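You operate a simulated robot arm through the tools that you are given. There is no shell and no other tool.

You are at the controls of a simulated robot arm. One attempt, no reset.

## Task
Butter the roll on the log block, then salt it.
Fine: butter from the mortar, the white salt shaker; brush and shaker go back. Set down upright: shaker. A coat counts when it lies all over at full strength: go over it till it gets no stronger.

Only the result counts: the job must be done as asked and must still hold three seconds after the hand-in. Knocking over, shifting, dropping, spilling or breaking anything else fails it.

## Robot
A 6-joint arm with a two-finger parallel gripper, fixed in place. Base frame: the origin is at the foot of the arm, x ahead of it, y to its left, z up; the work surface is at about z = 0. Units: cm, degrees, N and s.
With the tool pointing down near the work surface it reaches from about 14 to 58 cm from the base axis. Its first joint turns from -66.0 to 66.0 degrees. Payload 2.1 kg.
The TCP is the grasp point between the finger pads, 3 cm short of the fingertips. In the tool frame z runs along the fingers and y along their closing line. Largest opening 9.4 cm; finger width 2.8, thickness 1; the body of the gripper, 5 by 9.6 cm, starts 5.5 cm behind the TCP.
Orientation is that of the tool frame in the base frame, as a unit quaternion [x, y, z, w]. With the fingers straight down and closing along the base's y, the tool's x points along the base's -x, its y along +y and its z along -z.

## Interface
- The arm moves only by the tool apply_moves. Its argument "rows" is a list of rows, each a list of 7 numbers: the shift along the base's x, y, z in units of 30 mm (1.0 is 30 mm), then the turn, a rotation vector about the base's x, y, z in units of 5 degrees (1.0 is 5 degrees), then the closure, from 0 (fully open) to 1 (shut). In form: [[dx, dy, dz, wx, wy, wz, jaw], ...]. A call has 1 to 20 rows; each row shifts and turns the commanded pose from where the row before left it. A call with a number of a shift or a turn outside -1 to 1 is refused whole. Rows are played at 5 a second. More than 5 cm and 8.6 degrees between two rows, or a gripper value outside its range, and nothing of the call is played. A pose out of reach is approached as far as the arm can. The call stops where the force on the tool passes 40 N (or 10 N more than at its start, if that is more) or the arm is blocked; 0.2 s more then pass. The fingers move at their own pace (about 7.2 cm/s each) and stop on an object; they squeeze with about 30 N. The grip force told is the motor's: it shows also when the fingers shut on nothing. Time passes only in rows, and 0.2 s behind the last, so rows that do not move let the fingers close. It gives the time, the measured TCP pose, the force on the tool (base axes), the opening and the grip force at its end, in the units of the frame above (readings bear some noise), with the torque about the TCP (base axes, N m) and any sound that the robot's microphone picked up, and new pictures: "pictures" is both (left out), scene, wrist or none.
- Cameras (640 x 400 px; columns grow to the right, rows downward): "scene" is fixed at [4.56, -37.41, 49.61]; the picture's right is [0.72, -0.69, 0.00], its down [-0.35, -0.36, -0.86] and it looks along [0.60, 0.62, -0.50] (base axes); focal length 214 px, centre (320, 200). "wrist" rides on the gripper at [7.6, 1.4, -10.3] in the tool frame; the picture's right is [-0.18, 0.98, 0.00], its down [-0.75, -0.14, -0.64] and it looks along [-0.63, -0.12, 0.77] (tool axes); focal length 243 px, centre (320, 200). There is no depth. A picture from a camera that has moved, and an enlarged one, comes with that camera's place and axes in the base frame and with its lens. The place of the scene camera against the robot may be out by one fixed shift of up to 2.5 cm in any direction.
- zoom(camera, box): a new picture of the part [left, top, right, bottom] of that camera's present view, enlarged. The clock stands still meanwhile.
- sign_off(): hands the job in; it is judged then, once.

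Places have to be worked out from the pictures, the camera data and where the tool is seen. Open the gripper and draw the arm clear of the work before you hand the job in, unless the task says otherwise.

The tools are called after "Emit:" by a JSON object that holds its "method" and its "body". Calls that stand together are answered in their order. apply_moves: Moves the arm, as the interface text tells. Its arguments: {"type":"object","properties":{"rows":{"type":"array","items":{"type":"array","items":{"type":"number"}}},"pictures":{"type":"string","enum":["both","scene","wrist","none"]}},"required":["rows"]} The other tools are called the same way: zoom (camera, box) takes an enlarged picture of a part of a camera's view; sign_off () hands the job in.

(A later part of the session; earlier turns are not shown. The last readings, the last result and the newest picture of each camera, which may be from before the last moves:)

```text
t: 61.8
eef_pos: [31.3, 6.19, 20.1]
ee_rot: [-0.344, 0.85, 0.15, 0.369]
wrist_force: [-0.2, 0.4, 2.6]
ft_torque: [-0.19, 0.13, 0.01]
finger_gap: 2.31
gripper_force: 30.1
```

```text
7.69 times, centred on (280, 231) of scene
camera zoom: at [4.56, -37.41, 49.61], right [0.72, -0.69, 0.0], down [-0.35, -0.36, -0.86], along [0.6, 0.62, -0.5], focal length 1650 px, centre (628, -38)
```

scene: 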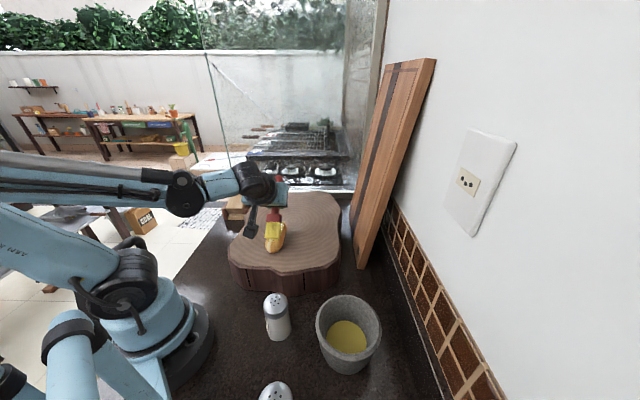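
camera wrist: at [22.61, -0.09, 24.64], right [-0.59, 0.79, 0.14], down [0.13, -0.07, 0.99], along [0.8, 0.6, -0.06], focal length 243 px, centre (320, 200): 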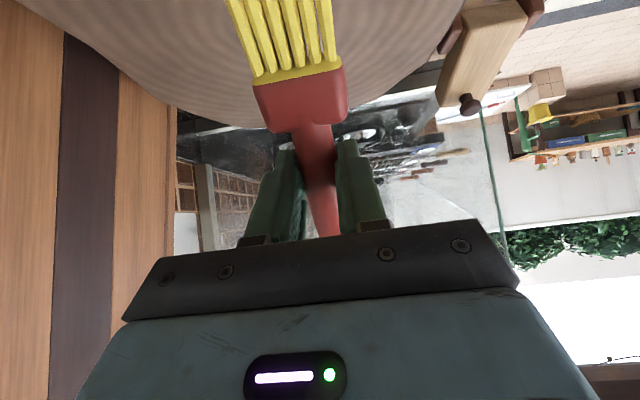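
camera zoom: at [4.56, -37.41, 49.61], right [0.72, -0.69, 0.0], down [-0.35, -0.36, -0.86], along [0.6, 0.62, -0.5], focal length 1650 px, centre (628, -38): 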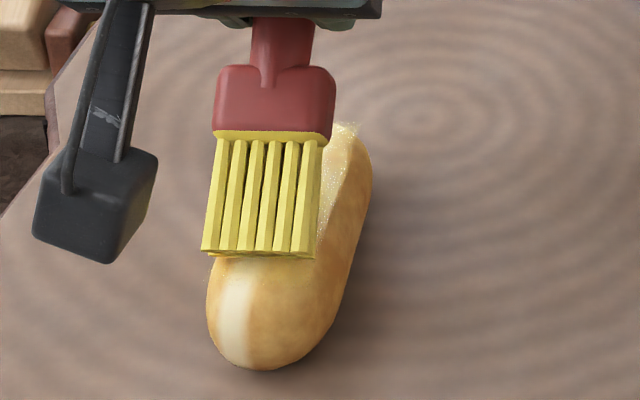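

Light contact (2.6 N). I'll move farther back to the near end and lower to touch, then drag forward.

Emit:
{"method": "apply_moves", "body": {"rows": [[0, 0, 0.1, 0, 0, 0, 1], [-0.3, -0.29, 0, 0, 0, 0, 1], [-0.3, -0.29, 0, 0, 0, 0, 1], [0, 0, -0.15, 0, 0, 0, 1], [0, 0, -0.05, 0, 0, 0, 1], [0, 0, 0, 0, 0, 0, 1]], "pictures": "scene"}}

Emit:
{"method": "zoom", "body": {"camera": "scene", "box": [252, 205, 308, 257]}}

```text
t: 63.2
eef_pos: [29.52, 4.39, 19.72]
ee_rot: [-0.343, 0.85, 0.15, 0.37]
wrist_force: [0.2, -0.6, -0.7]
ft_torque: [0.0, -0.01, -0.01]
finger_gap: 2.29
gripper_force: 30.5
```

scene: 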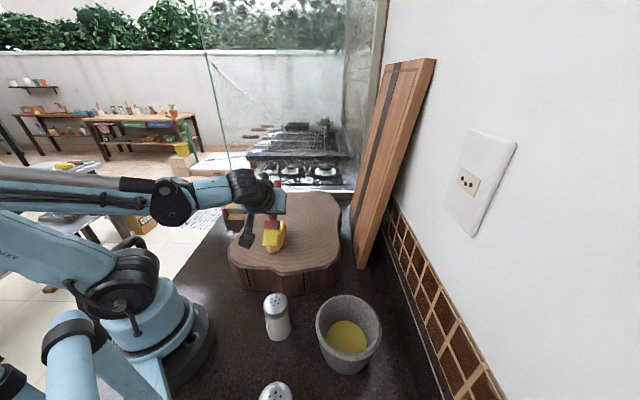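

```text
7.69 times, centred on (280, 231) of scene
camera zoom: at [4.56, -37.41, 49.61], right [0.72, -0.69, 0.0], down [-0.35, -0.36, -0.86], along [0.6, 0.62, -0.5], focal length 1650 px, centre (628, -38)
```

zoom: 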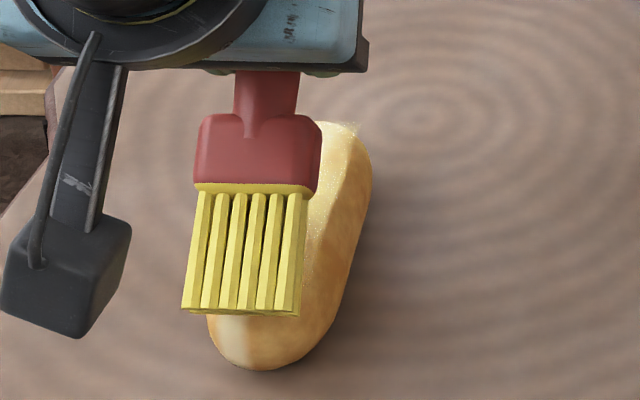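

The bristles sit about 0.8 cm left of the roll axis at this end. I'll shift right and lower gently to touch the near end.

Emit:
{"method": "apply_moves", "body": {"rows": [[0.18, -0.17, 0, 0, 0, 0, 1], [0, 0, -0.07, 0, 0, 0, 1], [0, 0, -0.05, 0, 0, 0, 1], [0, 0, 0, 0, 0, 0, 1]], "pictures": "none"}}

Emit:
{"method": "apply_moves", "body": {"rows": [[0, 0, -0.05, 0, 0, 0, 1], [0, 0, -0.04, 0, 0, 0, 1], [0, 0, 0, 0, 0, 0, 1]], "pictures": "scene"}}

Emit:
{"method": "zoom", "body": {"camera": "scene", "box": [252, 205, 308, 257]}}

```text
t: 64.2
eef_pos: [29.97, 4.0, 19.4]
ee_rot: [-0.343, 0.85, 0.15, 0.37]
wrist_force: [0.3, 0.2, 0.0]
ft_torque: [0.0, 0.01, 0.02]
finger_gap: 2.3
gripper_force: 29.9
```

```text
t: 65.0
eef_pos: [29.99, 3.95, 19.19]
ee_rot: [-0.342, 0.851, 0.149, 0.369]
wrist_force: [-0.8, -1.1, 4.3]
ft_torque: [-0.28, 0.31, 0.02]
finger_gap: 2.3
gripper_force: 30.3
```

scene: 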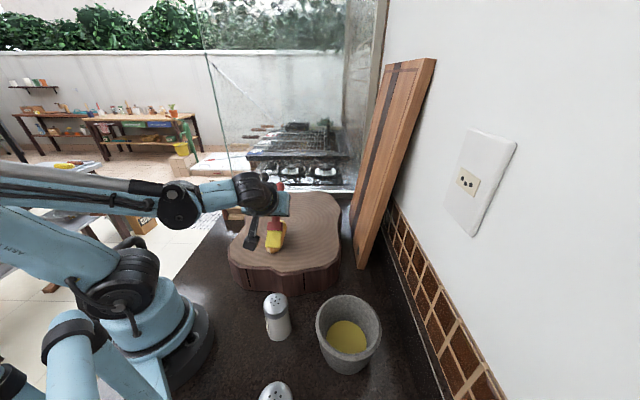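

```text
7.69 times, centred on (280, 231) of scene
camera zoom: at [4.56, -37.41, 49.61], right [0.72, -0.69, 0.0], down [-0.35, -0.36, -0.86], along [0.6, 0.62, -0.5], focal length 1650 px, centre (628, -38)
```

zoom: 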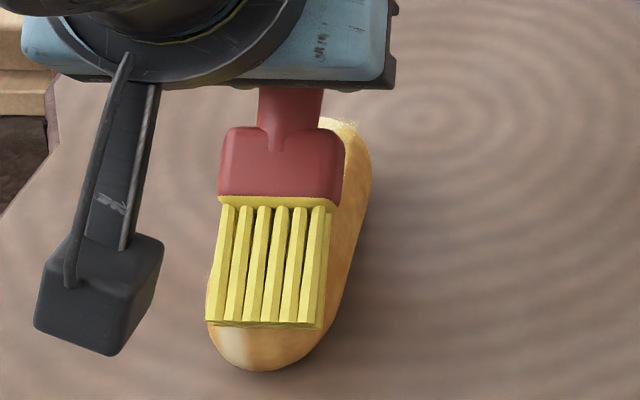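

Light contact (4 N) at the near end. I'll drag forward up the end's curve.

Emit:
{"method": "apply_moves", "body": {"rows": [[0.05, 0.05, 0.0, 0, 0, 0, 1], [0.05, 0.05, 0.03, 0, 0, 0, 1], [0.1, 0.097, 0.06, 0, 0, 0, 1], [0.1, 0.097, 0.05, 0, 0, 0, 1], [0, 0, 0, 0, 0, 0, 1]], "pictures": "none"}}

Emit:
{"method": "apply_moves", "body": {"rows": [[0.1, 0.097, 0.04, 0, 0, 0, 1], [0.1, 0.097, 0.03, 0, 0, 0, 1], [0.1, 0.097, 0.02, 0, 0, 0, 1], [0, 0, 0, 0, 0, 0, 1]], "pictures": "scene"}}

Emit:
{"method": "zoom", "body": {"camera": "scene", "box": [252, 205, 308, 257]}}

```text
t: 66.2
eef_pos: [30.89, 4.78, 19.51]
ee_rot: [-0.344, 0.85, 0.151, 0.369]
wrist_force: [-0.5, -0.5, -0.1]
ft_torque: [-0.06, 0.02, 0.01]
finger_gap: 2.31
gripper_force: 29.9
```

```text
t: 67.2
eef_pos: [31.89, 5.69, 19.83]
ee_rot: [-0.343, 0.85, 0.15, 0.37]
wrist_force: [0.0, -1.7, 0.3]
ft_torque: [-0.03, 0.03, 0.01]
finger_gap: 2.32
gripper_force: 30.3
```

scene: 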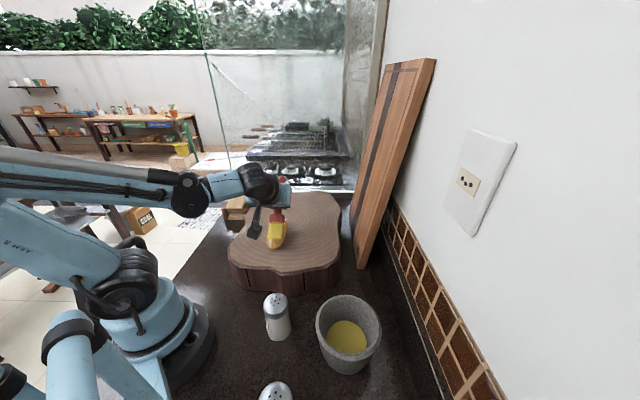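

```text
7.69 times, centred on (280, 231) of scene
camera zoom: at [4.57, -37.41, 49.61], right [0.72, -0.69, 0.0], down [-0.35, -0.36, -0.86], along [0.6, 0.62, -0.5], focal length 1650 px, centre (628, -38)
```

zoom: 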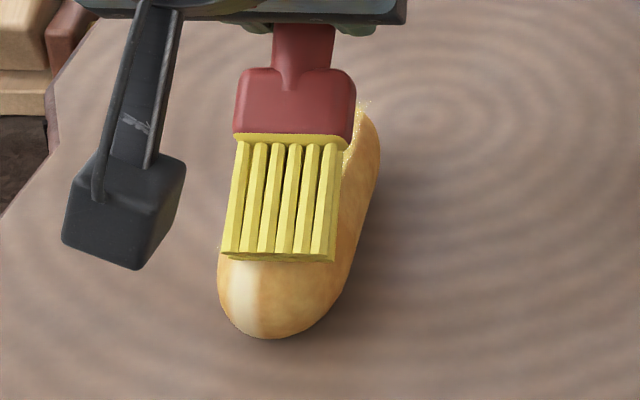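

The roll slid forward about 1.5–2 cm with that stroke. I'll brush in the opposite direction now, which should both coat the near part and bring the roll back.

Emit:
{"method": "apply_moves", "body": {"rows": [[0, 0, -0.04, 0, 0, 0, 1], [0, 0, -0.03, 0, 0, 0, 1], [0, 0, 0, 0, 0, 0, 1]], "pictures": "scene"}}

Emit:
{"method": "zoom", "body": {"camera": "scene", "box": [252, 205, 308, 257]}}

```text
t: 68.0
eef_pos: [31.86, 5.71, 19.66]
ee_rot: [-0.343, 0.85, 0.15, 0.37]
wrist_force: [-1.7, -1.2, 4.4]
ft_torque: [-0.29, 0.29, 0.03]
finger_gap: 2.34
gripper_force: 30.1
```

scene: 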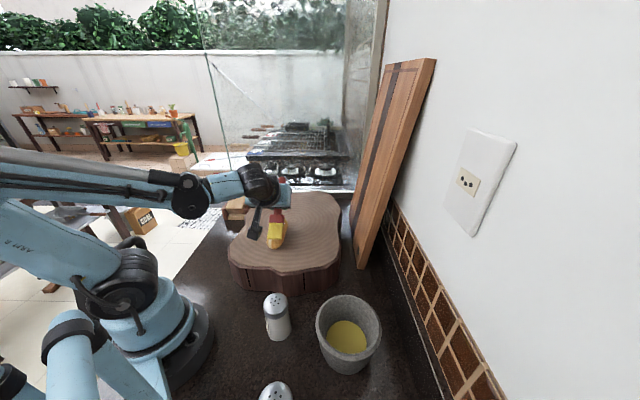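

```text
7.69 times, centred on (280, 231) of scene
camera zoom: at [4.56, -37.41, 49.61], right [0.72, -0.69, 0.0], down [-0.35, -0.36, -0.86], along [0.6, 0.62, -0.5], focal length 1650 px, centre (628, -38)
```

zoom: 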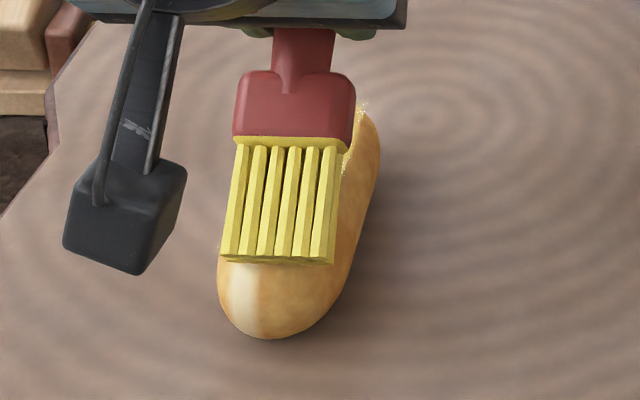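

Emit:
{"method": "apply_moves", "body": {"rows": [[-0.1, -0.097, 0, 0, 0, 0, 1], [-0.1, -0.097, 0, 0, 0, 0, 1], [-0.1, -0.097, -0.01, 0, 0, 0, 1], [-0.1, -0.097, -0.01, 0, 0, 0, 1], [0, 0, 0, 0, 0, 0, 1]], "pictures": "scene"}}

Emit:
{"method": "zoom", "body": {"camera": "scene", "box": [252, 205, 308, 257]}}

```text
t: 69.2
eef_pos: [30.63, 4.56, 19.47]
ee_rot: [-0.343, 0.851, 0.149, 0.369]
wrist_force: [-0.2, 0.6, -0.4]
ft_torque: [0.01, -0.02, -0.02]
finger_gap: 2.29
gripper_force: 30.3
```

scene: 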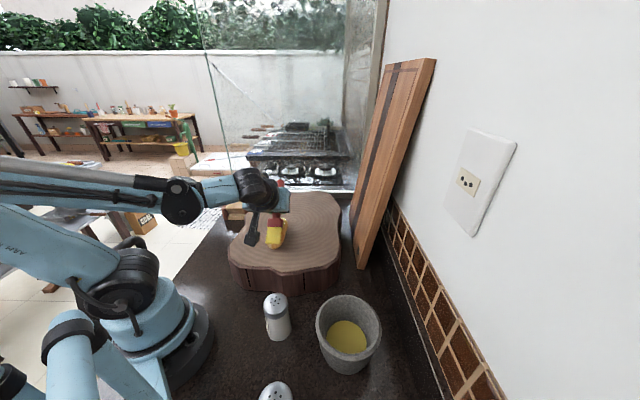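

```text
7.69 times, centred on (280, 231) of scene
camera zoom: at [4.56, -37.41, 49.61], right [0.72, -0.69, 0.0], down [-0.35, -0.36, -0.86], along [0.6, 0.62, -0.5], focal length 1650 px, centre (628, -38)
```

zoom: 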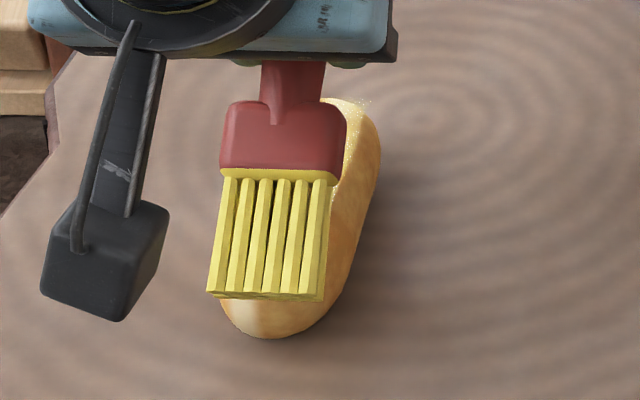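

The roll stayed still this time. I'll lift a little and look at the coat on the near half.

Emit:
{"method": "apply_moves", "body": {"rows": [[0, 0, 0.5, 0, 0, 0, 1], [0.5, 0.48, 0.8, 0, 0, 0, 1], [0.8, 0.77, 0.6, 0, 0, 0, 1], [0.8, 0.77, 0.4, 0, 0, 0, 1], [0.6, 0.58, 0, 0, 0, 0, 1], [0, 0, 0, 0, 0, 0, 1]], "pictures": "scene"}}

Emit:
{"method": "zoom", "body": {"camera": "scene", "box": [256, 212, 304, 252]}}

```text
t: 70.6
eef_pos: [38.68, 12.52, 26.44]
ee_rot: [-0.343, 0.85, 0.15, 0.37]
wrist_force: [0.0, -0.1, -0.5]
ft_torque: [-0.02, -0.02, 0.02]
finger_gap: 2.31
gripper_force: 29.8
```

scene: 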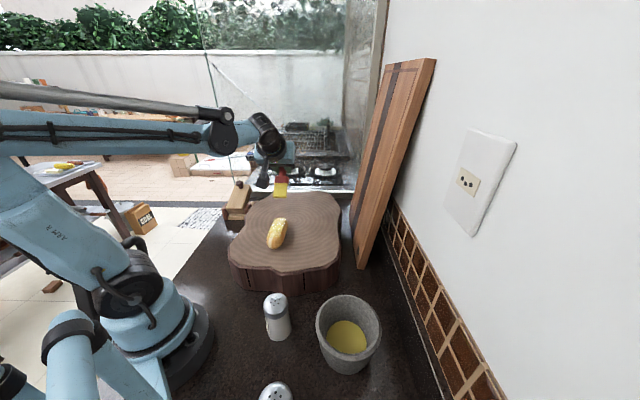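

```text
10.00 times, centred on (280, 232) of scene
camera zoom: at [4.57, -37.41, 49.61], right [0.72, -0.69, 0.0], down [-0.35, -0.36, -0.86], along [0.6, 0.62, -0.5], focal length 2145 px, centre (720, -120)
```

zoom: 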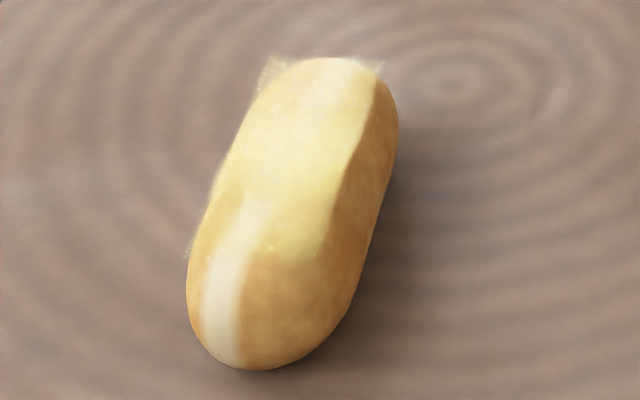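

The far and middle top is well coated and the near end isn't. I'll take an untilted wrist look with the whole roll in view to judge the coverage.

Emit:
{"method": "apply_moves", "body": {"rows": [[-0.56, 0.05, 0.05, -0.653, 0.676, 0, 1], [-0.56, 0.05, 0, -0.653, 0.676, 0, 1], [-0.56, 0.05, 0, -0.653, 0.676, 0, 1], [-0.56, 0.05, 0, -0.653, 0.676, 0, 1], [-0.56, 0.05, 0, -0.653, 0.676, 0, 1], [-0.56, 0.05, 0, -0.653, 0.676, 0, 1], [-0.56, 0.05, 0, -0.653, 0.676, 0, 1], [-0.56, 0.05, 0, -0.653, 0.676, 0, 1], [-0.56, 0.05, 0, -0.653, 0.676, 0, 1], [-0.56, 0.05, 0, -0.653, 0.676, 0, 1], [0, 0, 0, 0, 0, 0, 1]]}}

Emit:
{"method": "zoom", "body": {"camera": "wrist", "box": [100, 0, 300, 160]}}

```text
t: 73.0
eef_pos: [21.85, 14.0, 26.62]
ee_rot: [-0.373, 0.928, 0.0, -0.001]
wrist_force: [0.3, -0.9, -0.4]
ft_torque: [0.0, 0.01, -0.04]
finger_gap: 2.28
gripper_force: 30.2
camera wrist: at [15.4, 9.79, 36.97], right [-0.55, 0.84, 0.0], down [0.64, 0.42, 0.64], along [0.54, 0.35, -0.77], focal length 243 px, centre (320, 200)
```

scene: 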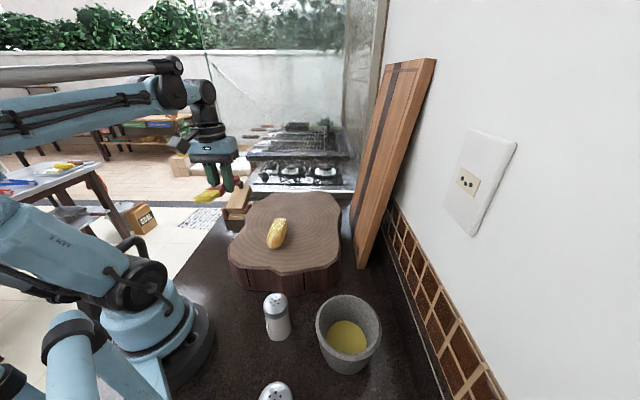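
wrist: 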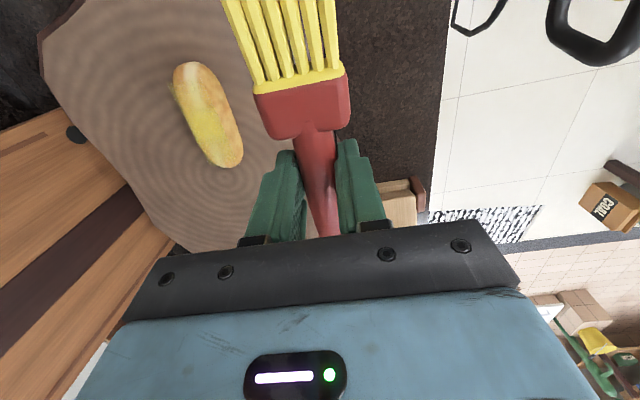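

```text
2.50 times, centred on (200, 80) of wrist
camera zoom: at [15.4, 9.79, 36.97], right [-0.55, 0.84, 0.0], down [0.64, 0.42, 0.64], along [0.54, 0.35, -0.77], focal length 606 px, centre (620, 500)
```

zoom: 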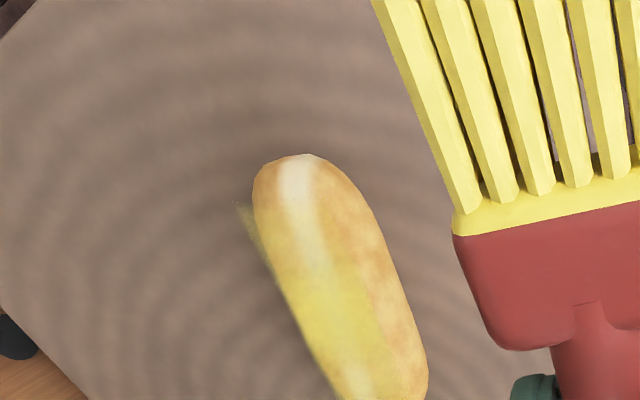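

Emit:
{"method": "zoom", "body": {"camera": "wrist", "box": [150, 50, 262, 176]}}

```text
3.17 times, centred on (206, 113) of wrist
camera zoom: at [15.4, 9.79, 36.97], right [-0.55, 0.84, 0.0], down [0.64, 0.42, 0.64], along [0.54, 0.35, -0.77], focal length 770 px, centre (682, 476)
```

zoom: 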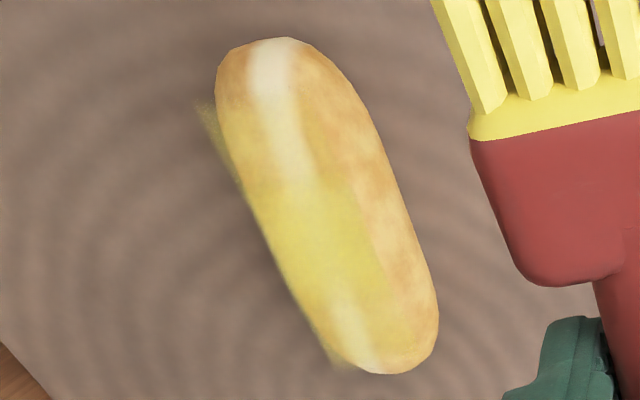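

The coat lies as a top-down band about 3.3 cm wide over the middle and far part. Still bare are the near end and the two long edges, and the roll has moved about 2 cm outward. I'll use a steeper brush (about 45°) and brush toward the near end, which should also nudge the roll back.

Emit:
{"method": "apply_moves", "body": {"rows": [[0.292, -0.125, 0.05, 0.665, -0.688, 0, 1], [0.292, -0.125, 0.05, 0.665, -0.688, 0, 1], [0.292, -0.125, 0.05, 0.665, -0.688, 0, 1], [0.292, -0.125, 0.05, 0.665, -0.688, 0, 1], [0.292, -0.125, 0, 0.665, -0.688, 0, 1], [0.292, -0.125, 0, 0.665, -0.688, 0, 1], [0.292, -0.125, 0, 0.665, -0.688, 0, 1], [0.292, -0.125, 0, 0.665, -0.688, 0, 1], [0.292, -0.125, 0, 0.665, -0.688, 0, 1], [0.292, -0.125, 0, 0.665, -0.688, 0, 1], [0.292, -0.125, 0, 0.665, -0.688, 0, 1], [0.292, -0.125, -0.1, 0.665, -0.688, 0, 1], [0.292, -0.125, -0.2, 0.665, -0.688, 0, 1], [0.292, -0.125, -0.3, 0.665, -0.688, 0, 1], [0, 0, 0, 0, 0, 0, 1]]}}

Emit:
{"method": "zoom", "body": {"camera": "scene", "box": [252, 200, 316, 252]}}

```text
t: 76.2
eef_pos: [34.28, 8.51, 25.37]
ee_rot: [-0.312, 0.774, 0.207, 0.511]
wrist_force: [0.0, 0.0, -1.3]
ft_torque: [0.02, -0.01, 0.0]
finger_gap: 2.29
gripper_force: 29.4
camera wrist: at [24.29, 1.04, 22.42], right [-0.63, 0.76, 0.17], down [-0.11, -0.31, 0.94], along [0.77, 0.58, 0.28], focal length 243 px, centre (320, 200)
```

scene: 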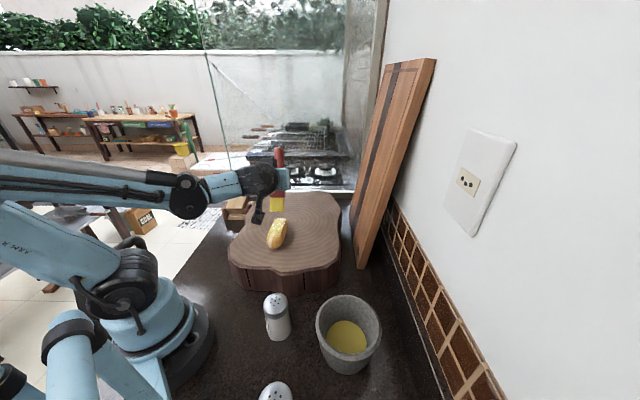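
wrist: 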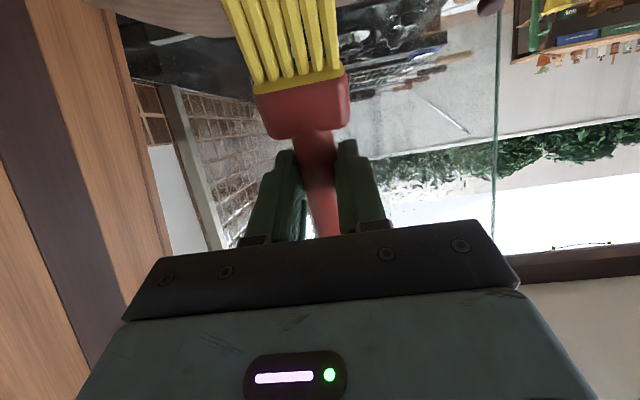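

```text
7.69 times, centred on (284, 226) of scene
camera zoom: at [4.56, -37.41, 49.61], right [0.72, -0.69, 0.0], down [-0.35, -0.36, -0.86], along [0.6, 0.62, -0.5], focal length 1650 px, centre (597, 0)
```

zoom: 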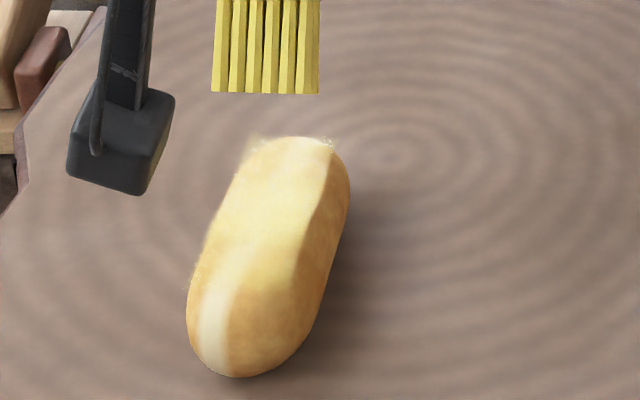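

Tip predicted at (30.1, 4.4, 17.5), which matches the scene view. I'll lower to near contact.

Emit:
{"method": "apply_moves", "body": {"rows": [[0, 0, -0.4, 0, 0, 0, 1], [0, 0, -0.4, 0, 0, 0, 1], [0, 0, -0.1, 0, 0, 0, 1], [0, 0, -0.06, 0, 0, 0, 1], [0, 0, 0, 0, 0, 0, 1]], "pictures": "none"}}

Emit:
{"method": "apply_moves", "body": {"rows": [[0, 0, -0.06, 0, 0, 0, 1], [0, 0, -0.05, 0, 0, 0, 1], [0, 0, 0, 0, 0, 0, 1]], "pictures": "scene"}}

Emit:
{"method": "zoom", "body": {"camera": "scene", "box": [252, 200, 316, 252]}}

```text
t: 77.4
eef_pos: [34.29, 8.49, 22.57]
ee_rot: [-0.312, 0.773, 0.208, 0.512]
wrist_force: [-0.9, -1.2, -1.0]
ft_torque: [0.0, 0.0, 0.01]
finger_gap: 2.29
gripper_force: 29.8
```

```text
t: 78.2
eef_pos: [34.25, 8.42, 22.24]
ee_rot: [-0.312, 0.774, 0.207, 0.511]
wrist_force: [0.8, 0.3, 0.0]
ft_torque: [0.02, 0.0, 0.04]
finger_gap: 2.3
gripper_force: 30.1
```

scene: 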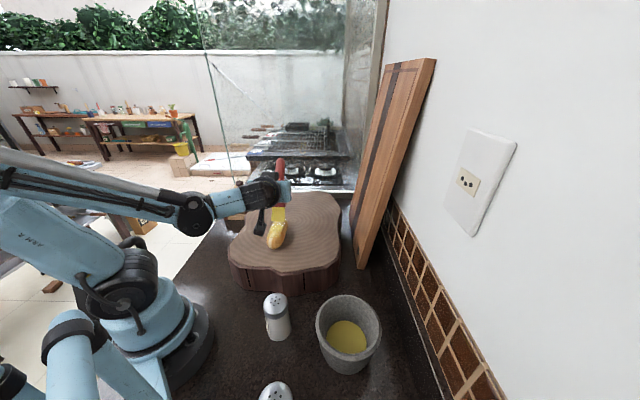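

```text
7.69 times, centred on (284, 226) of scene
camera zoom: at [4.56, -37.41, 49.61], right [0.72, -0.69, 0.0], down [-0.35, -0.36, -0.86], along [0.6, 0.62, -0.5], focal length 1650 px, centre (597, 0)
```

zoom: 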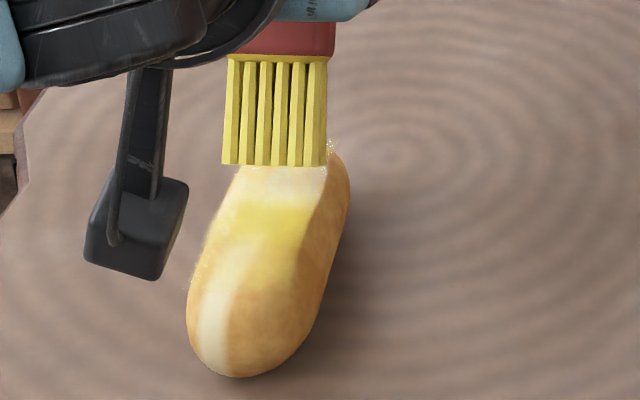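

Emit:
{"method": "apply_moves", "body": {"rows": [[0.07, -0.07, -0.04, 0, 0, 0, 1], [0, 0, -0.04, 0, 0, 0, 1], [0, 0, 0, 0, 0, 0, 1]], "pictures": "none"}}

Emit:
{"method": "apply_moves", "body": {"rows": [[0, 0, -0.04, 0, 0, 0, 1], [0, 0, -0.03, 0, 0, 0, 1], [0, 0, 0, 0, 0, 0, 1]], "pictures": "none"}}

```text
t: 79.0
eef_pos: [34.44, 8.3, 22.01]
ee_rot: [-0.312, 0.773, 0.207, 0.511]
wrist_force: [-1.1, 0.1, -0.1]
ft_torque: [0.03, 0.0, 0.04]
finger_gap: 2.27
gripper_force: 30.4
```

```text
t: 79.8
eef_pos: [34.4, 8.29, 21.8]
ee_rot: [-0.313, 0.773, 0.208, 0.511]
wrist_force: [0.0, 0.0, -0.3]
ft_torque: [0.01, 0.02, -0.03]
finger_gap: 2.3
gripper_force: 30.4
```

Emit:
{"method": "apply_moves", "body": {"rows": [[0, 0, -0.03, 0, 0, 0, 1], [0, 0, -0.03, 0, 0, 0, 1], [0, 0, 0, 0, 0, 0, 1]], "pictures": "none"}}

Emit:
{"method": "apply_moves", "body": {"rows": [[0, 0, -0.03, 0, 0, 0, 1], [0, 0, -0.03, 0, 0, 0, 1], [0, 0, 0, 0, 0, 0, 1]], "pictures": "scene"}}

Emit:
{"method": "zoom", "body": {"camera": "scene", "box": [252, 200, 316, 252]}}

```text
t: 80.6
eef_pos: [34.38, 8.34, 21.46]
ee_rot: [-0.312, 0.773, 0.208, 0.512]
wrist_force: [-0.4, 0.3, -0.2]
ft_torque: [0.05, 0.01, -0.01]
finger_gap: 2.29
gripper_force: 30.2
```

```text
t: 81.4
eef_pos: [34.48, 8.33, 21.45]
ee_rot: [-0.313, 0.773, 0.208, 0.511]
wrist_force: [0.9, -0.1, -0.1]
ft_torque: [0.03, 0.03, -0.03]
finger_gap: 2.31
gripper_force: 30.1
```

scene: 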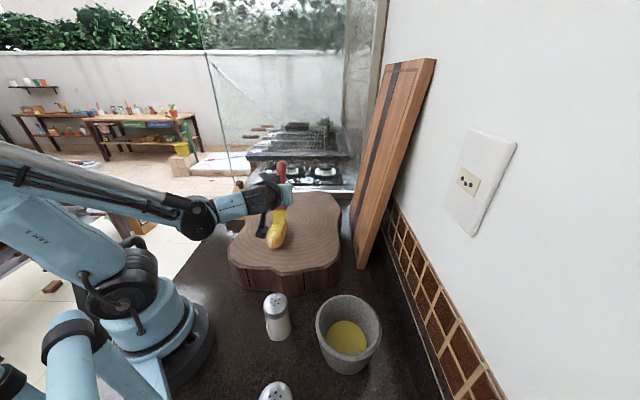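

```text
7.69 times, centred on (284, 226) of scene
camera zoom: at [4.56, -37.41, 49.61], right [0.72, -0.69, 0.0], down [-0.35, -0.36, -0.86], along [0.6, 0.62, -0.5], focal length 1650 px, centre (597, 0)
```

zoom: 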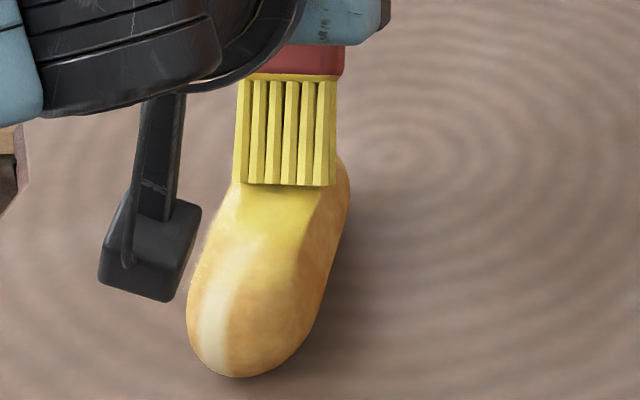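

Still no force, but the bristles are practically on the surface and the coat beneath is strengthening. I'll move slowly toward the near end, following the surface down.

Emit:
{"method": "apply_moves", "body": {"rows": [[0, 0, -0.03, 0, 0, 0, 1], [-0.1, -0.097, 0, 0, 0, 0, 1], [-0.1, -0.097, 0, 0, 0, 0, 1], [-0.1, -0.097, 0, 0, 0, 0, 1], [-0.1, -0.097, 0, 0, 0, 0, 1], [-0.1, -0.097, 0, 0, 0, 0, 1], [-0.1, -0.097, 0, 0, 0, 0, 1], [0, 0, 0, 0, 0, 0, 1]], "pictures": "scene"}}

Emit:
{"method": "zoom", "body": {"camera": "scene", "box": [252, 200, 316, 252]}}

```text
t: 83.2
eef_pos: [32.73, 6.52, 21.32]
ee_rot: [-0.312, 0.774, 0.207, 0.511]
wrist_force: [0.6, 0.1, 2.5]
ft_torque: [-0.01, 0.06, 0.0]
finger_gap: 2.29
gripper_force: 29.6
```

scene: 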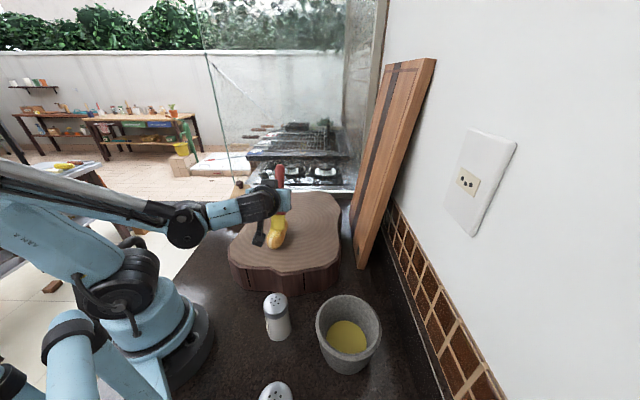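

```text
7.69 times, centred on (284, 226) of scene
camera zoom: at [4.56, -37.41, 49.61], right [0.72, -0.69, 0.0], down [-0.35, -0.36, -0.86], along [0.6, 0.62, -0.5], focal length 1650 px, centre (597, 0)
```

zoom: 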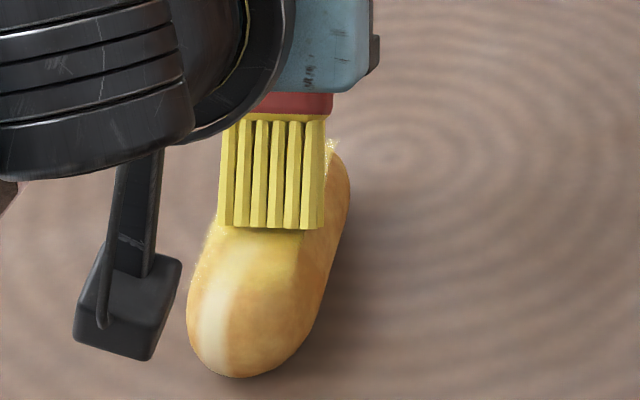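

Light 2.5 N contact and the roll is unmoved. I'll continue to the near end, descending along its curve.

Emit:
{"method": "apply_moves", "body": {"rows": [[-0.1, -0.097, 0, 0, 0, 0, 1], [-0.1, -0.097, -0.01, 0, 0, 0, 1], [-0.1, -0.097, -0.03, 0, 0, 0, 1], [0, 0, 0, 0, 0, 0, 1]], "pictures": "none"}}

Emit:
{"method": "apply_moves", "body": {"rows": [[-0.07, -0.07, -0.03, 0, 0, 0, 1], [-0.07, -0.07, -0.05, 0, 0, 0, 1], [0, 0, 0, 0, 0, 0, 1]], "pictures": "scene"}}

Emit:
{"method": "zoom", "body": {"camera": "scene", "box": [252, 200, 316, 252]}}

```text
t: 84.2
eef_pos: [31.81, 5.64, 21.2]
ee_rot: [-0.312, 0.773, 0.208, 0.512]
wrist_force: [4.8, 2.0, 15.7]
ft_torque: [-0.13, 0.04, 0.03]
finger_gap: 2.31
gripper_force: 30.3
```

```text
t: 85.0
eef_pos: [31.37, 5.25, 21.07]
ee_rot: [-0.311, 0.773, 0.208, 0.512]
wrist_force: [4.7, 2.2, 17.8]
ft_torque: [-0.02, 0.03, -0.02]
finger_gap: 2.26
gripper_force: 30.0
```

scene: 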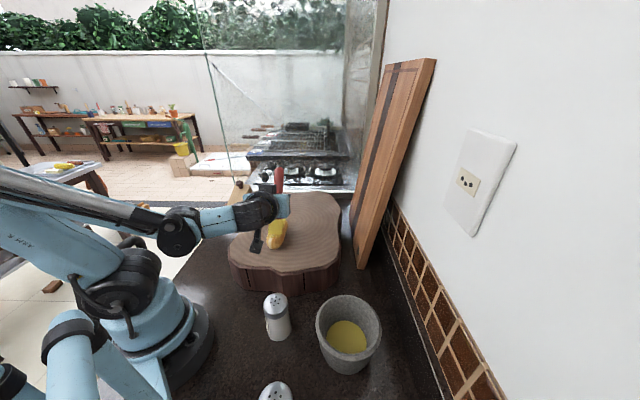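

```text
7.69 times, centred on (284, 226) of scene
camera zoom: at [4.56, -37.41, 49.61], right [0.72, -0.69, 0.0], down [-0.35, -0.36, -0.86], along [0.6, 0.62, -0.5], focal length 1650 px, centre (597, 0)
```

zoom: 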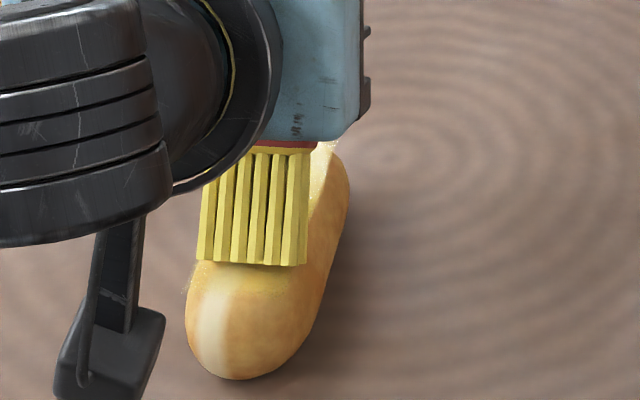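

The force rose to 18 N, so I'll ease up a bit and continue with less pressure toward the near end.

Emit:
{"method": "apply_moves", "body": {"rows": [[0, 0, 0.05, 0, 0, 0, 1], [-0.1, -0.097, 0, 0, 0, 0, 1], [0, 0, 0, 0, 0, 0, 1]], "pictures": "none"}}

Emit:
{"method": "apply_moves", "body": {"rows": [[-0.1, -0.097, 0, 0, 0, 0, 1], [-0.1, -0.097, -0.02, 0, 0, 0, 1], [0, 0, 0, 0, 0, 0, 1]], "pictures": "scene"}}

Emit:
{"method": "zoom", "body": {"camera": "scene", "box": [252, 200, 316, 252]}}

```text
t: 85.8
eef_pos: [30.93, 4.98, 21.11]
ee_rot: [-0.313, 0.773, 0.208, 0.511]
wrist_force: [0.0, -0.2, -1.2]
ft_torque: [0.0, -0.01, -0.01]
finger_gap: 2.28
gripper_force: 30.5
```

```text
t: 86.6
eef_pos: [30.36, 4.42, 21.05]
ee_rot: [-0.312, 0.773, 0.208, 0.511]
wrist_force: [0.6, 0.2, -0.2]
ft_torque: [-0.01, -0.01, 0.02]
finger_gap: 2.3
gripper_force: 30.0
```

scene: 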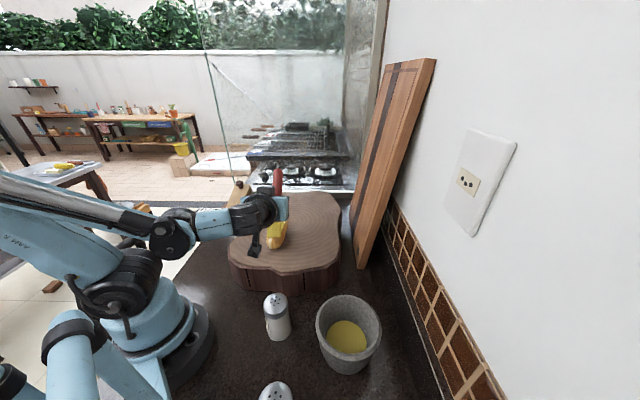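

```text
7.69 times, centred on (284, 226) of scene
camera zoom: at [4.56, -37.41, 49.61], right [0.72, -0.69, 0.0], down [-0.35, -0.36, -0.86], along [0.6, 0.62, -0.5], focal length 1650 px, centre (597, 0)
```

zoom: 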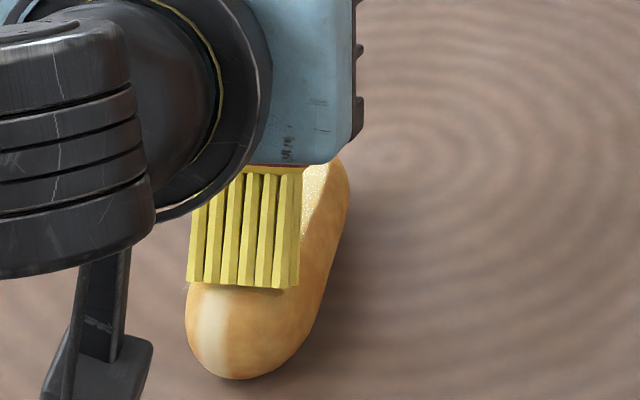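

Emit:
{"method": "apply_moves", "body": {"rows": [[0.12, -0.115, 0, 0, 0, 0, 1], [-0.1, -0.097, -0.04, 0, 0, 0, 1], [0, 0, -0.03, 0, 0, 0, 1], [0, 0, 0, 0, 0, 0, 1]], "pictures": "none"}}

Emit:
{"method": "apply_moves", "body": {"rows": [[-0.07, -0.07, -0.04, 0, 0, 0, 1], [-0.07, -0.07, -0.04, 0, 0, 0, 1], [0, 0, 0, 0, 0, 0, 1]], "pictures": "scene"}}

Emit:
{"method": "zoom", "body": {"camera": "scene", "box": [252, 200, 316, 252]}}

```text
t: 87.6
eef_pos: [30.59, 3.83, 20.99]
ee_rot: [-0.312, 0.773, 0.209, 0.511]
wrist_force: [1.0, 1.2, 15.4]
ft_torque: [-0.08, 0.44, -0.02]
finger_gap: 2.33
gripper_force: 30.1
```

```text
t: 88.4
eef_pos: [30.01, 3.44, 20.44]
ee_rot: [-0.313, 0.773, 0.208, 0.511]
wrist_force: [-2.1, 1.1, 10.5]
ft_torque: [-0.02, 0.58, -0.07]
finger_gap: 2.29
gripper_force: 30.0
```

scene: 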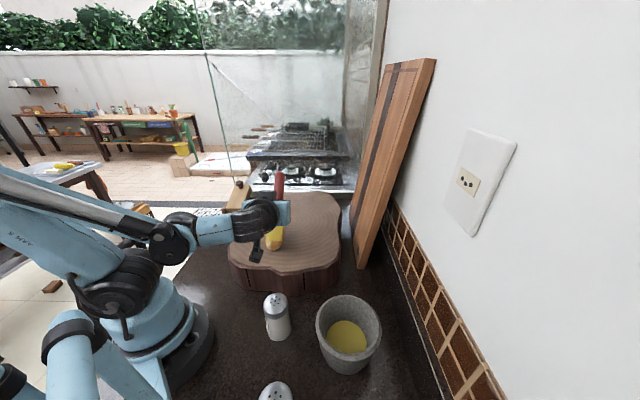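

```text
7.69 times, centred on (284, 226) of scene
camera zoom: at [4.56, -37.41, 49.61], right [0.72, -0.69, 0.0], down [-0.35, -0.36, -0.86], along [0.6, 0.62, -0.5], focal length 1650 px, centre (597, 0)
```

zoom: 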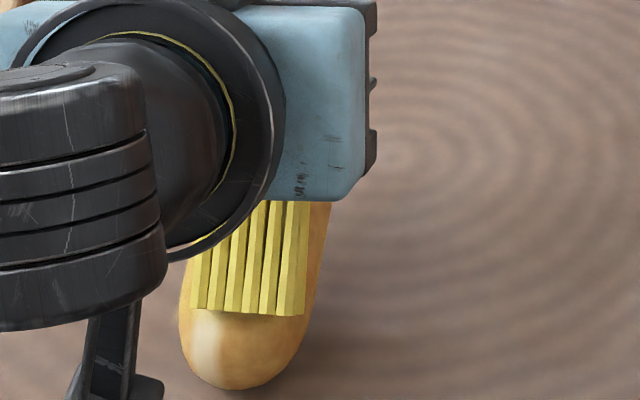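

Emit:
{"method": "apply_moves", "body": {"rows": [[0, 0, 0.5, 0, 0, 0, 1], [0.4, 0.387, 0.8, 0, 0, 0, 1], [0.8, 0.774, 0.6, 0, 0, 0, 1], [0.8, 0.774, 0.3, 0, 0, 0, 1], [0.6, 0.58, 0, 0, 0, 0, 1], [0, 0, 0, 0, 0, 0, 1]], "pictures": "both"}}

Emit:
{"method": "zoom", "body": {"camera": "scene", "box": [252, 212, 308, 256]}}

```text
t: 89.8
eef_pos: [37.95, 10.94, 27.12]
ee_rot: [-0.312, 0.773, 0.208, 0.511]
wrist_force: [0.3, -0.7, -0.8]
ft_torque: [0.01, -0.03, 0.0]
finger_gap: 2.28
gripper_force: 29.7
camera wrist: at [28.02, 3.46, 24.25], right [-0.63, 0.76, 0.17], down [-0.11, -0.31, 0.94], along [0.77, 0.58, 0.28], focal length 243 px, centre (320, 200)
```

scene: 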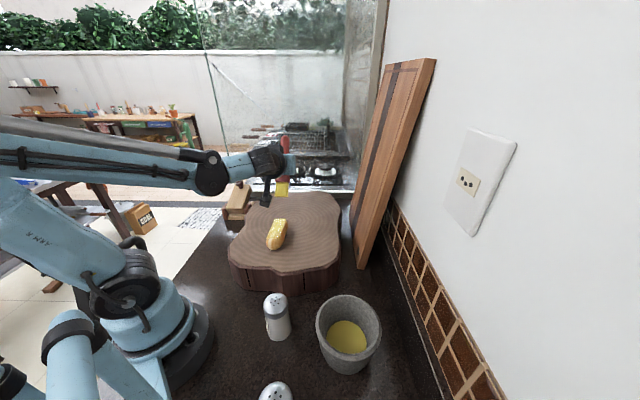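
wrist: 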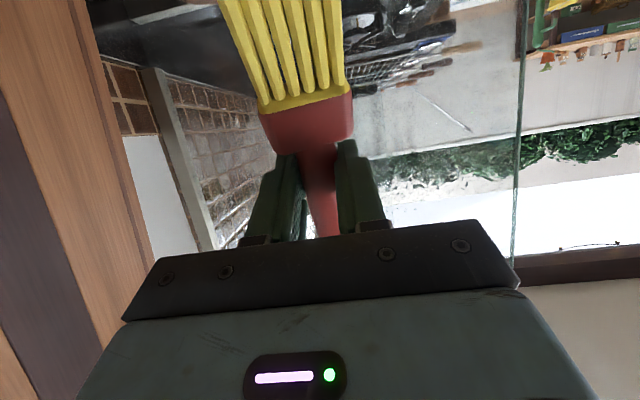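

```text
9.09 times, centred on (280, 234) of scene
camera zoom: at [4.57, -37.41, 49.61], right [0.72, -0.69, 0.0], down [-0.35, -0.36, -0.86], along [0.6, 0.62, -0.5], focal length 1950 px, centre (684, -109)
```

zoom: 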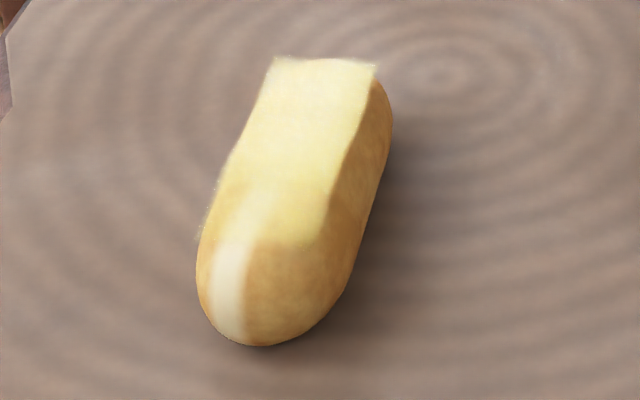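

Now it's clear: the coat is a flat rectangular patch over the roll's top. The far part is at full strength and the near third is still weak. The brush has pivoted to about 36°, so I'll come back over the near third, flatter, at top height.

Emit:
{"method": "apply_moves", "body": {"rows": [[-0.38, -0.303, -0.4, 0, 0, 0, 1], [-0.38, -0.303, -0.4, 0, 0, 0, 1], [-0.38, -0.303, -0.4, 0, 0, 0, 1], [-0.38, -0.303, -0.4, 0, 0, 0, 1], [0, 0, 0, 0, 0, 0, 1]], "pictures": "scene"}}

Emit:
{"method": "zoom", "body": {"camera": "scene", "box": [252, 205, 308, 256]}}

```text
t: 91.0
eef_pos: [33.29, 7.16, 22.51]
ee_rot: [-0.313, 0.773, 0.208, 0.511]
wrist_force: [-0.6, 0.4, -1.0]
ft_torque: [0.0, 0.01, 0.01]
finger_gap: 2.26
gripper_force: 30.4
```

scene: 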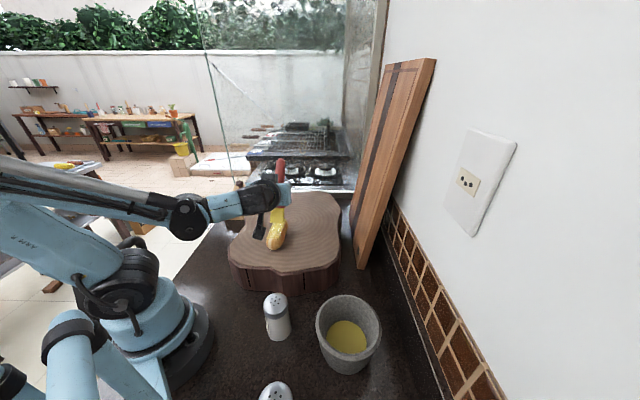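

```text
7.84 times, centred on (280, 230) of scene
camera zoom: at [4.56, -37.41, 49.61], right [0.72, -0.69, 0.0], down [-0.35, -0.36, -0.86], along [0.6, 0.62, -0.5], focal length 1682 px, centre (634, -39)
```

zoom: 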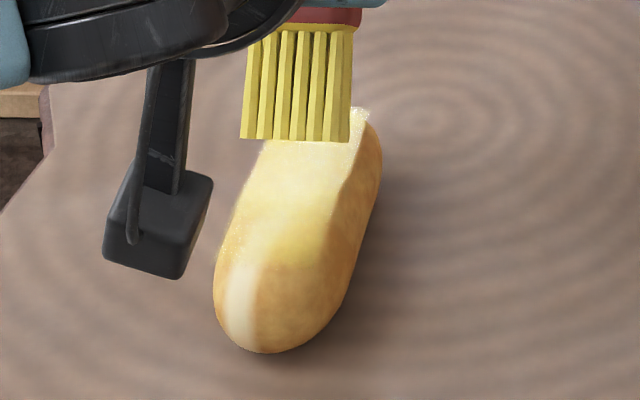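

Tip model matches the picture. I'll lower to just touching and stroke slowly toward the near end.

Emit:
{"method": "apply_moves", "body": {"rows": [[0, 0, -0.35, 0, 0, 0, 1], [0, 0, -0.15, 0, 0, 0, 1], [0, 0, -0.06, 0, 0, 0, 1], [0, 0, 0, 0, 0, 0, 1]], "pictures": "none"}}

Emit:
{"method": "apply_moves", "body": {"rows": [[0, 0, -0.05, 0, 0, 0, 1], [0, 0, -0.04, 0, 0, 0, 1], [0, 0, 0, 0, 0, 0, 1]], "pictures": "scene"}}

Emit:
{"method": "zoom", "body": {"camera": "scene", "box": [252, 205, 308, 256]}}

```text
t: 92.0
eef_pos: [33.3, 7.24, 20.77]
ee_rot: [-0.312, 0.773, 0.208, 0.511]
wrist_force: [0.5, 0.3, -0.3]
ft_torque: [0.01, 0.0, -0.04]
finger_gap: 2.26
gripper_force: 30.0
```

```text
t: 92.8
eef_pos: [33.38, 7.32, 20.59]
ee_rot: [-0.312, 0.773, 0.209, 0.511]
wrist_force: [1.7, 1.7, 15.4]
ft_torque: [-0.09, 0.34, -0.01]
finger_gap: 2.26
gripper_force: 29.6
```

scene: 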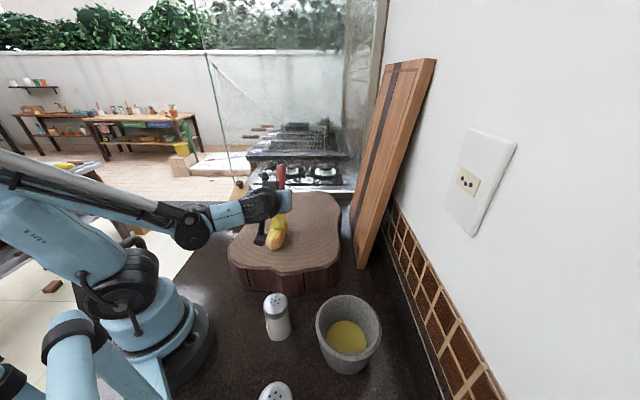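

```text
7.84 times, centred on (280, 230) of scene
camera zoom: at [4.56, -37.41, 49.61], right [0.72, -0.69, 0.0], down [-0.35, -0.36, -0.86], along [0.6, 0.62, -0.5], focal length 1682 px, centre (634, -39)
```

zoom: 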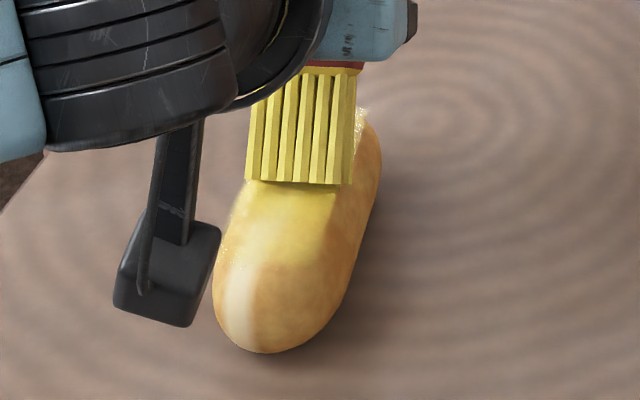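

Stiff contact at z≈20.55. I'll back off 0.1 cm and stroke toward the near end at that constant height, back and forth.

Emit:
{"method": "apply_moves", "body": {"rows": [[0, 0, 0.04, 0, 0, 0, 1], [-0.1, -0.097, 0, 0, 0, 0, 1], [-0.1, -0.097, 0, 0, 0, 0, 1], [-0.1, -0.097, 0, 0, 0, 0, 1], [-0.1, -0.097, 0, 0, 0, 0, 1], [-0.1, -0.097, 0, 0, 0, 0, 1], [-0.1, -0.097, 0, 0, 0, 0, 1], [-0.1, -0.097, -0.02, 0, 0, 0, 1], [-0.1, -0.097, -0.02, 0, 0, 0, 1], [0, 0, 0, 0, 0, 0, 1]], "pictures": "scene"}}

Emit:
{"method": "zoom", "body": {"camera": "scene", "box": [252, 205, 308, 256]}}

```text
t: 95.0
eef_pos: [30.96, 4.88, 20.6]
ee_rot: [-0.312, 0.773, 0.209, 0.511]
wrist_force: [4.1, 3.8, 17.6]
ft_torque: [0.04, 0.26, -0.06]
finger_gap: 2.26
gripper_force: 30.1
```

scene: 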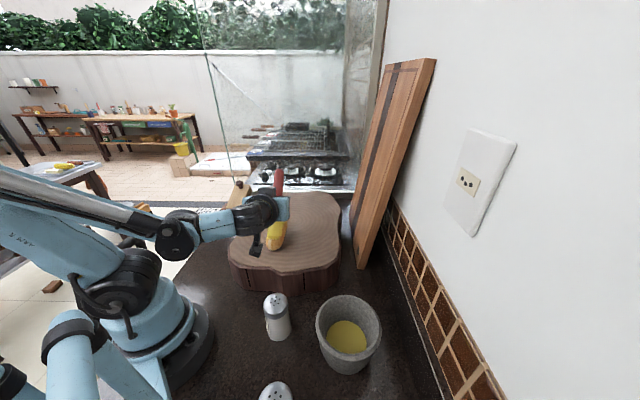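

```text
7.84 times, centred on (280, 230) of scene
camera zoom: at [4.56, -37.41, 49.61], right [0.72, -0.69, 0.0], down [-0.35, -0.36, -0.86], along [0.6, 0.62, -0.5], focal length 1682 px, centre (634, -39)
```

zoom: 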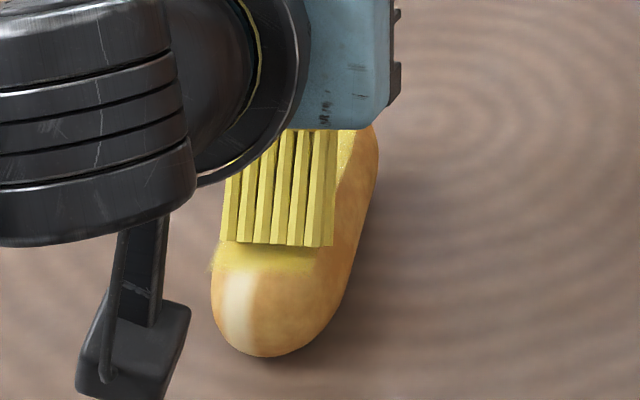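

The near part is turning strongly yellow now. I'll lift away and inspect the result.

Emit:
{"method": "apply_moves", "body": {"rows": [[0, 0, 0.5, 0, 0, 0, 1], [0.4, 0.387, 0.8, 0, 0, 0, 1], [0.8, 0.774, 0.5, 0, 0, 0, 1], [0.8, 0.774, 0.3, 0, 0, 0, 1], [0.6, 0.58, 0, 0, 0, 0, 1], [0, 0, 0, 0, 0, 0, 1]], "pictures": "both"}}

Emit:
{"method": "zoom", "body": {"camera": "scene", "box": [252, 212, 308, 256]}}

```text
t: 96.4
eef_pos: [38.78, 12.52, 26.82]
ee_rot: [-0.311, 0.774, 0.207, 0.511]
wrist_force: [0.0, -0.3, -0.1]
ft_torque: [0.04, 0.01, -0.02]
finger_gap: 2.3
gripper_force: 30.4
camera wrist: at [28.76, 5.03, 23.76], right [-0.63, 0.76, 0.17], down [-0.11, -0.31, 0.94], along [0.77, 0.58, 0.28], focal length 243 px, centre (320, 200)
```

scene: 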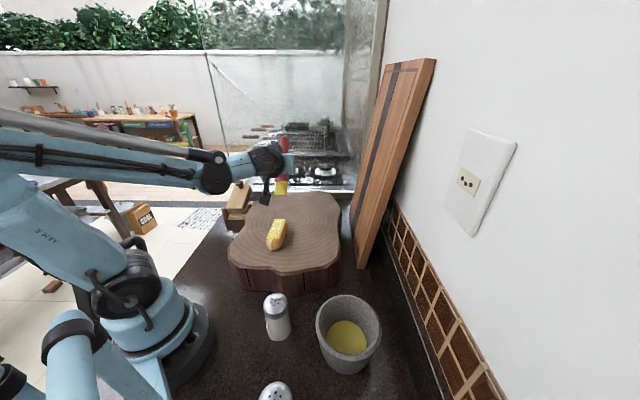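
wrist: 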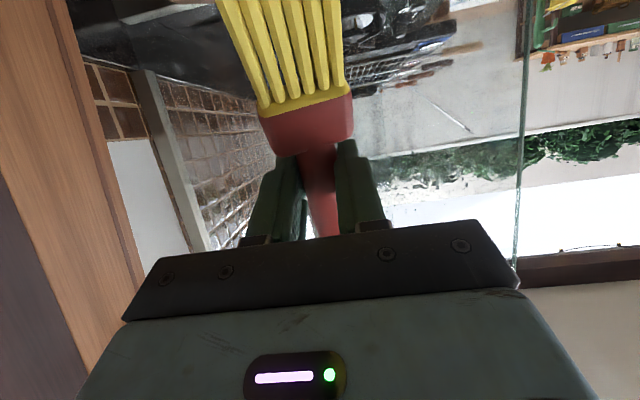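

```text
9.09 times, centred on (280, 234) of scene
camera zoom: at [4.57, -37.41, 49.61], right [0.72, -0.69, 0.0], down [-0.35, -0.36, -0.86], along [0.6, 0.62, -0.5], focal length 1950 px, centre (684, -109)
```

zoom: 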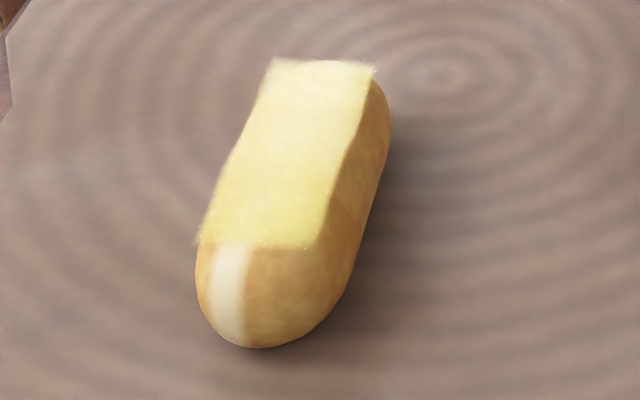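

The patch is now a full rectangle. I'll zoom tighter to check uniformity.

Emit:
{"method": "zoom", "body": {"camera": "scene", "box": [264, 216, 292, 242]}}

```text
15.38 times, centred on (278, 229) of scene
camera zoom: at [4.57, -37.41, 49.61], right [0.72, -0.69, 0.0], down [-0.35, -0.36, -0.86], along [0.6, 0.62, -0.5], focal length 3300 px, centre (966, -246)
```

zoom: 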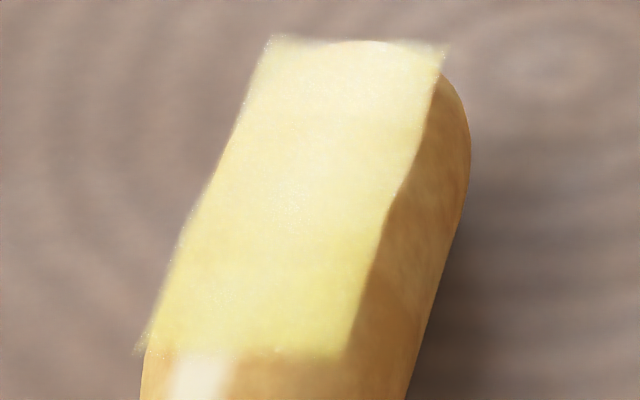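

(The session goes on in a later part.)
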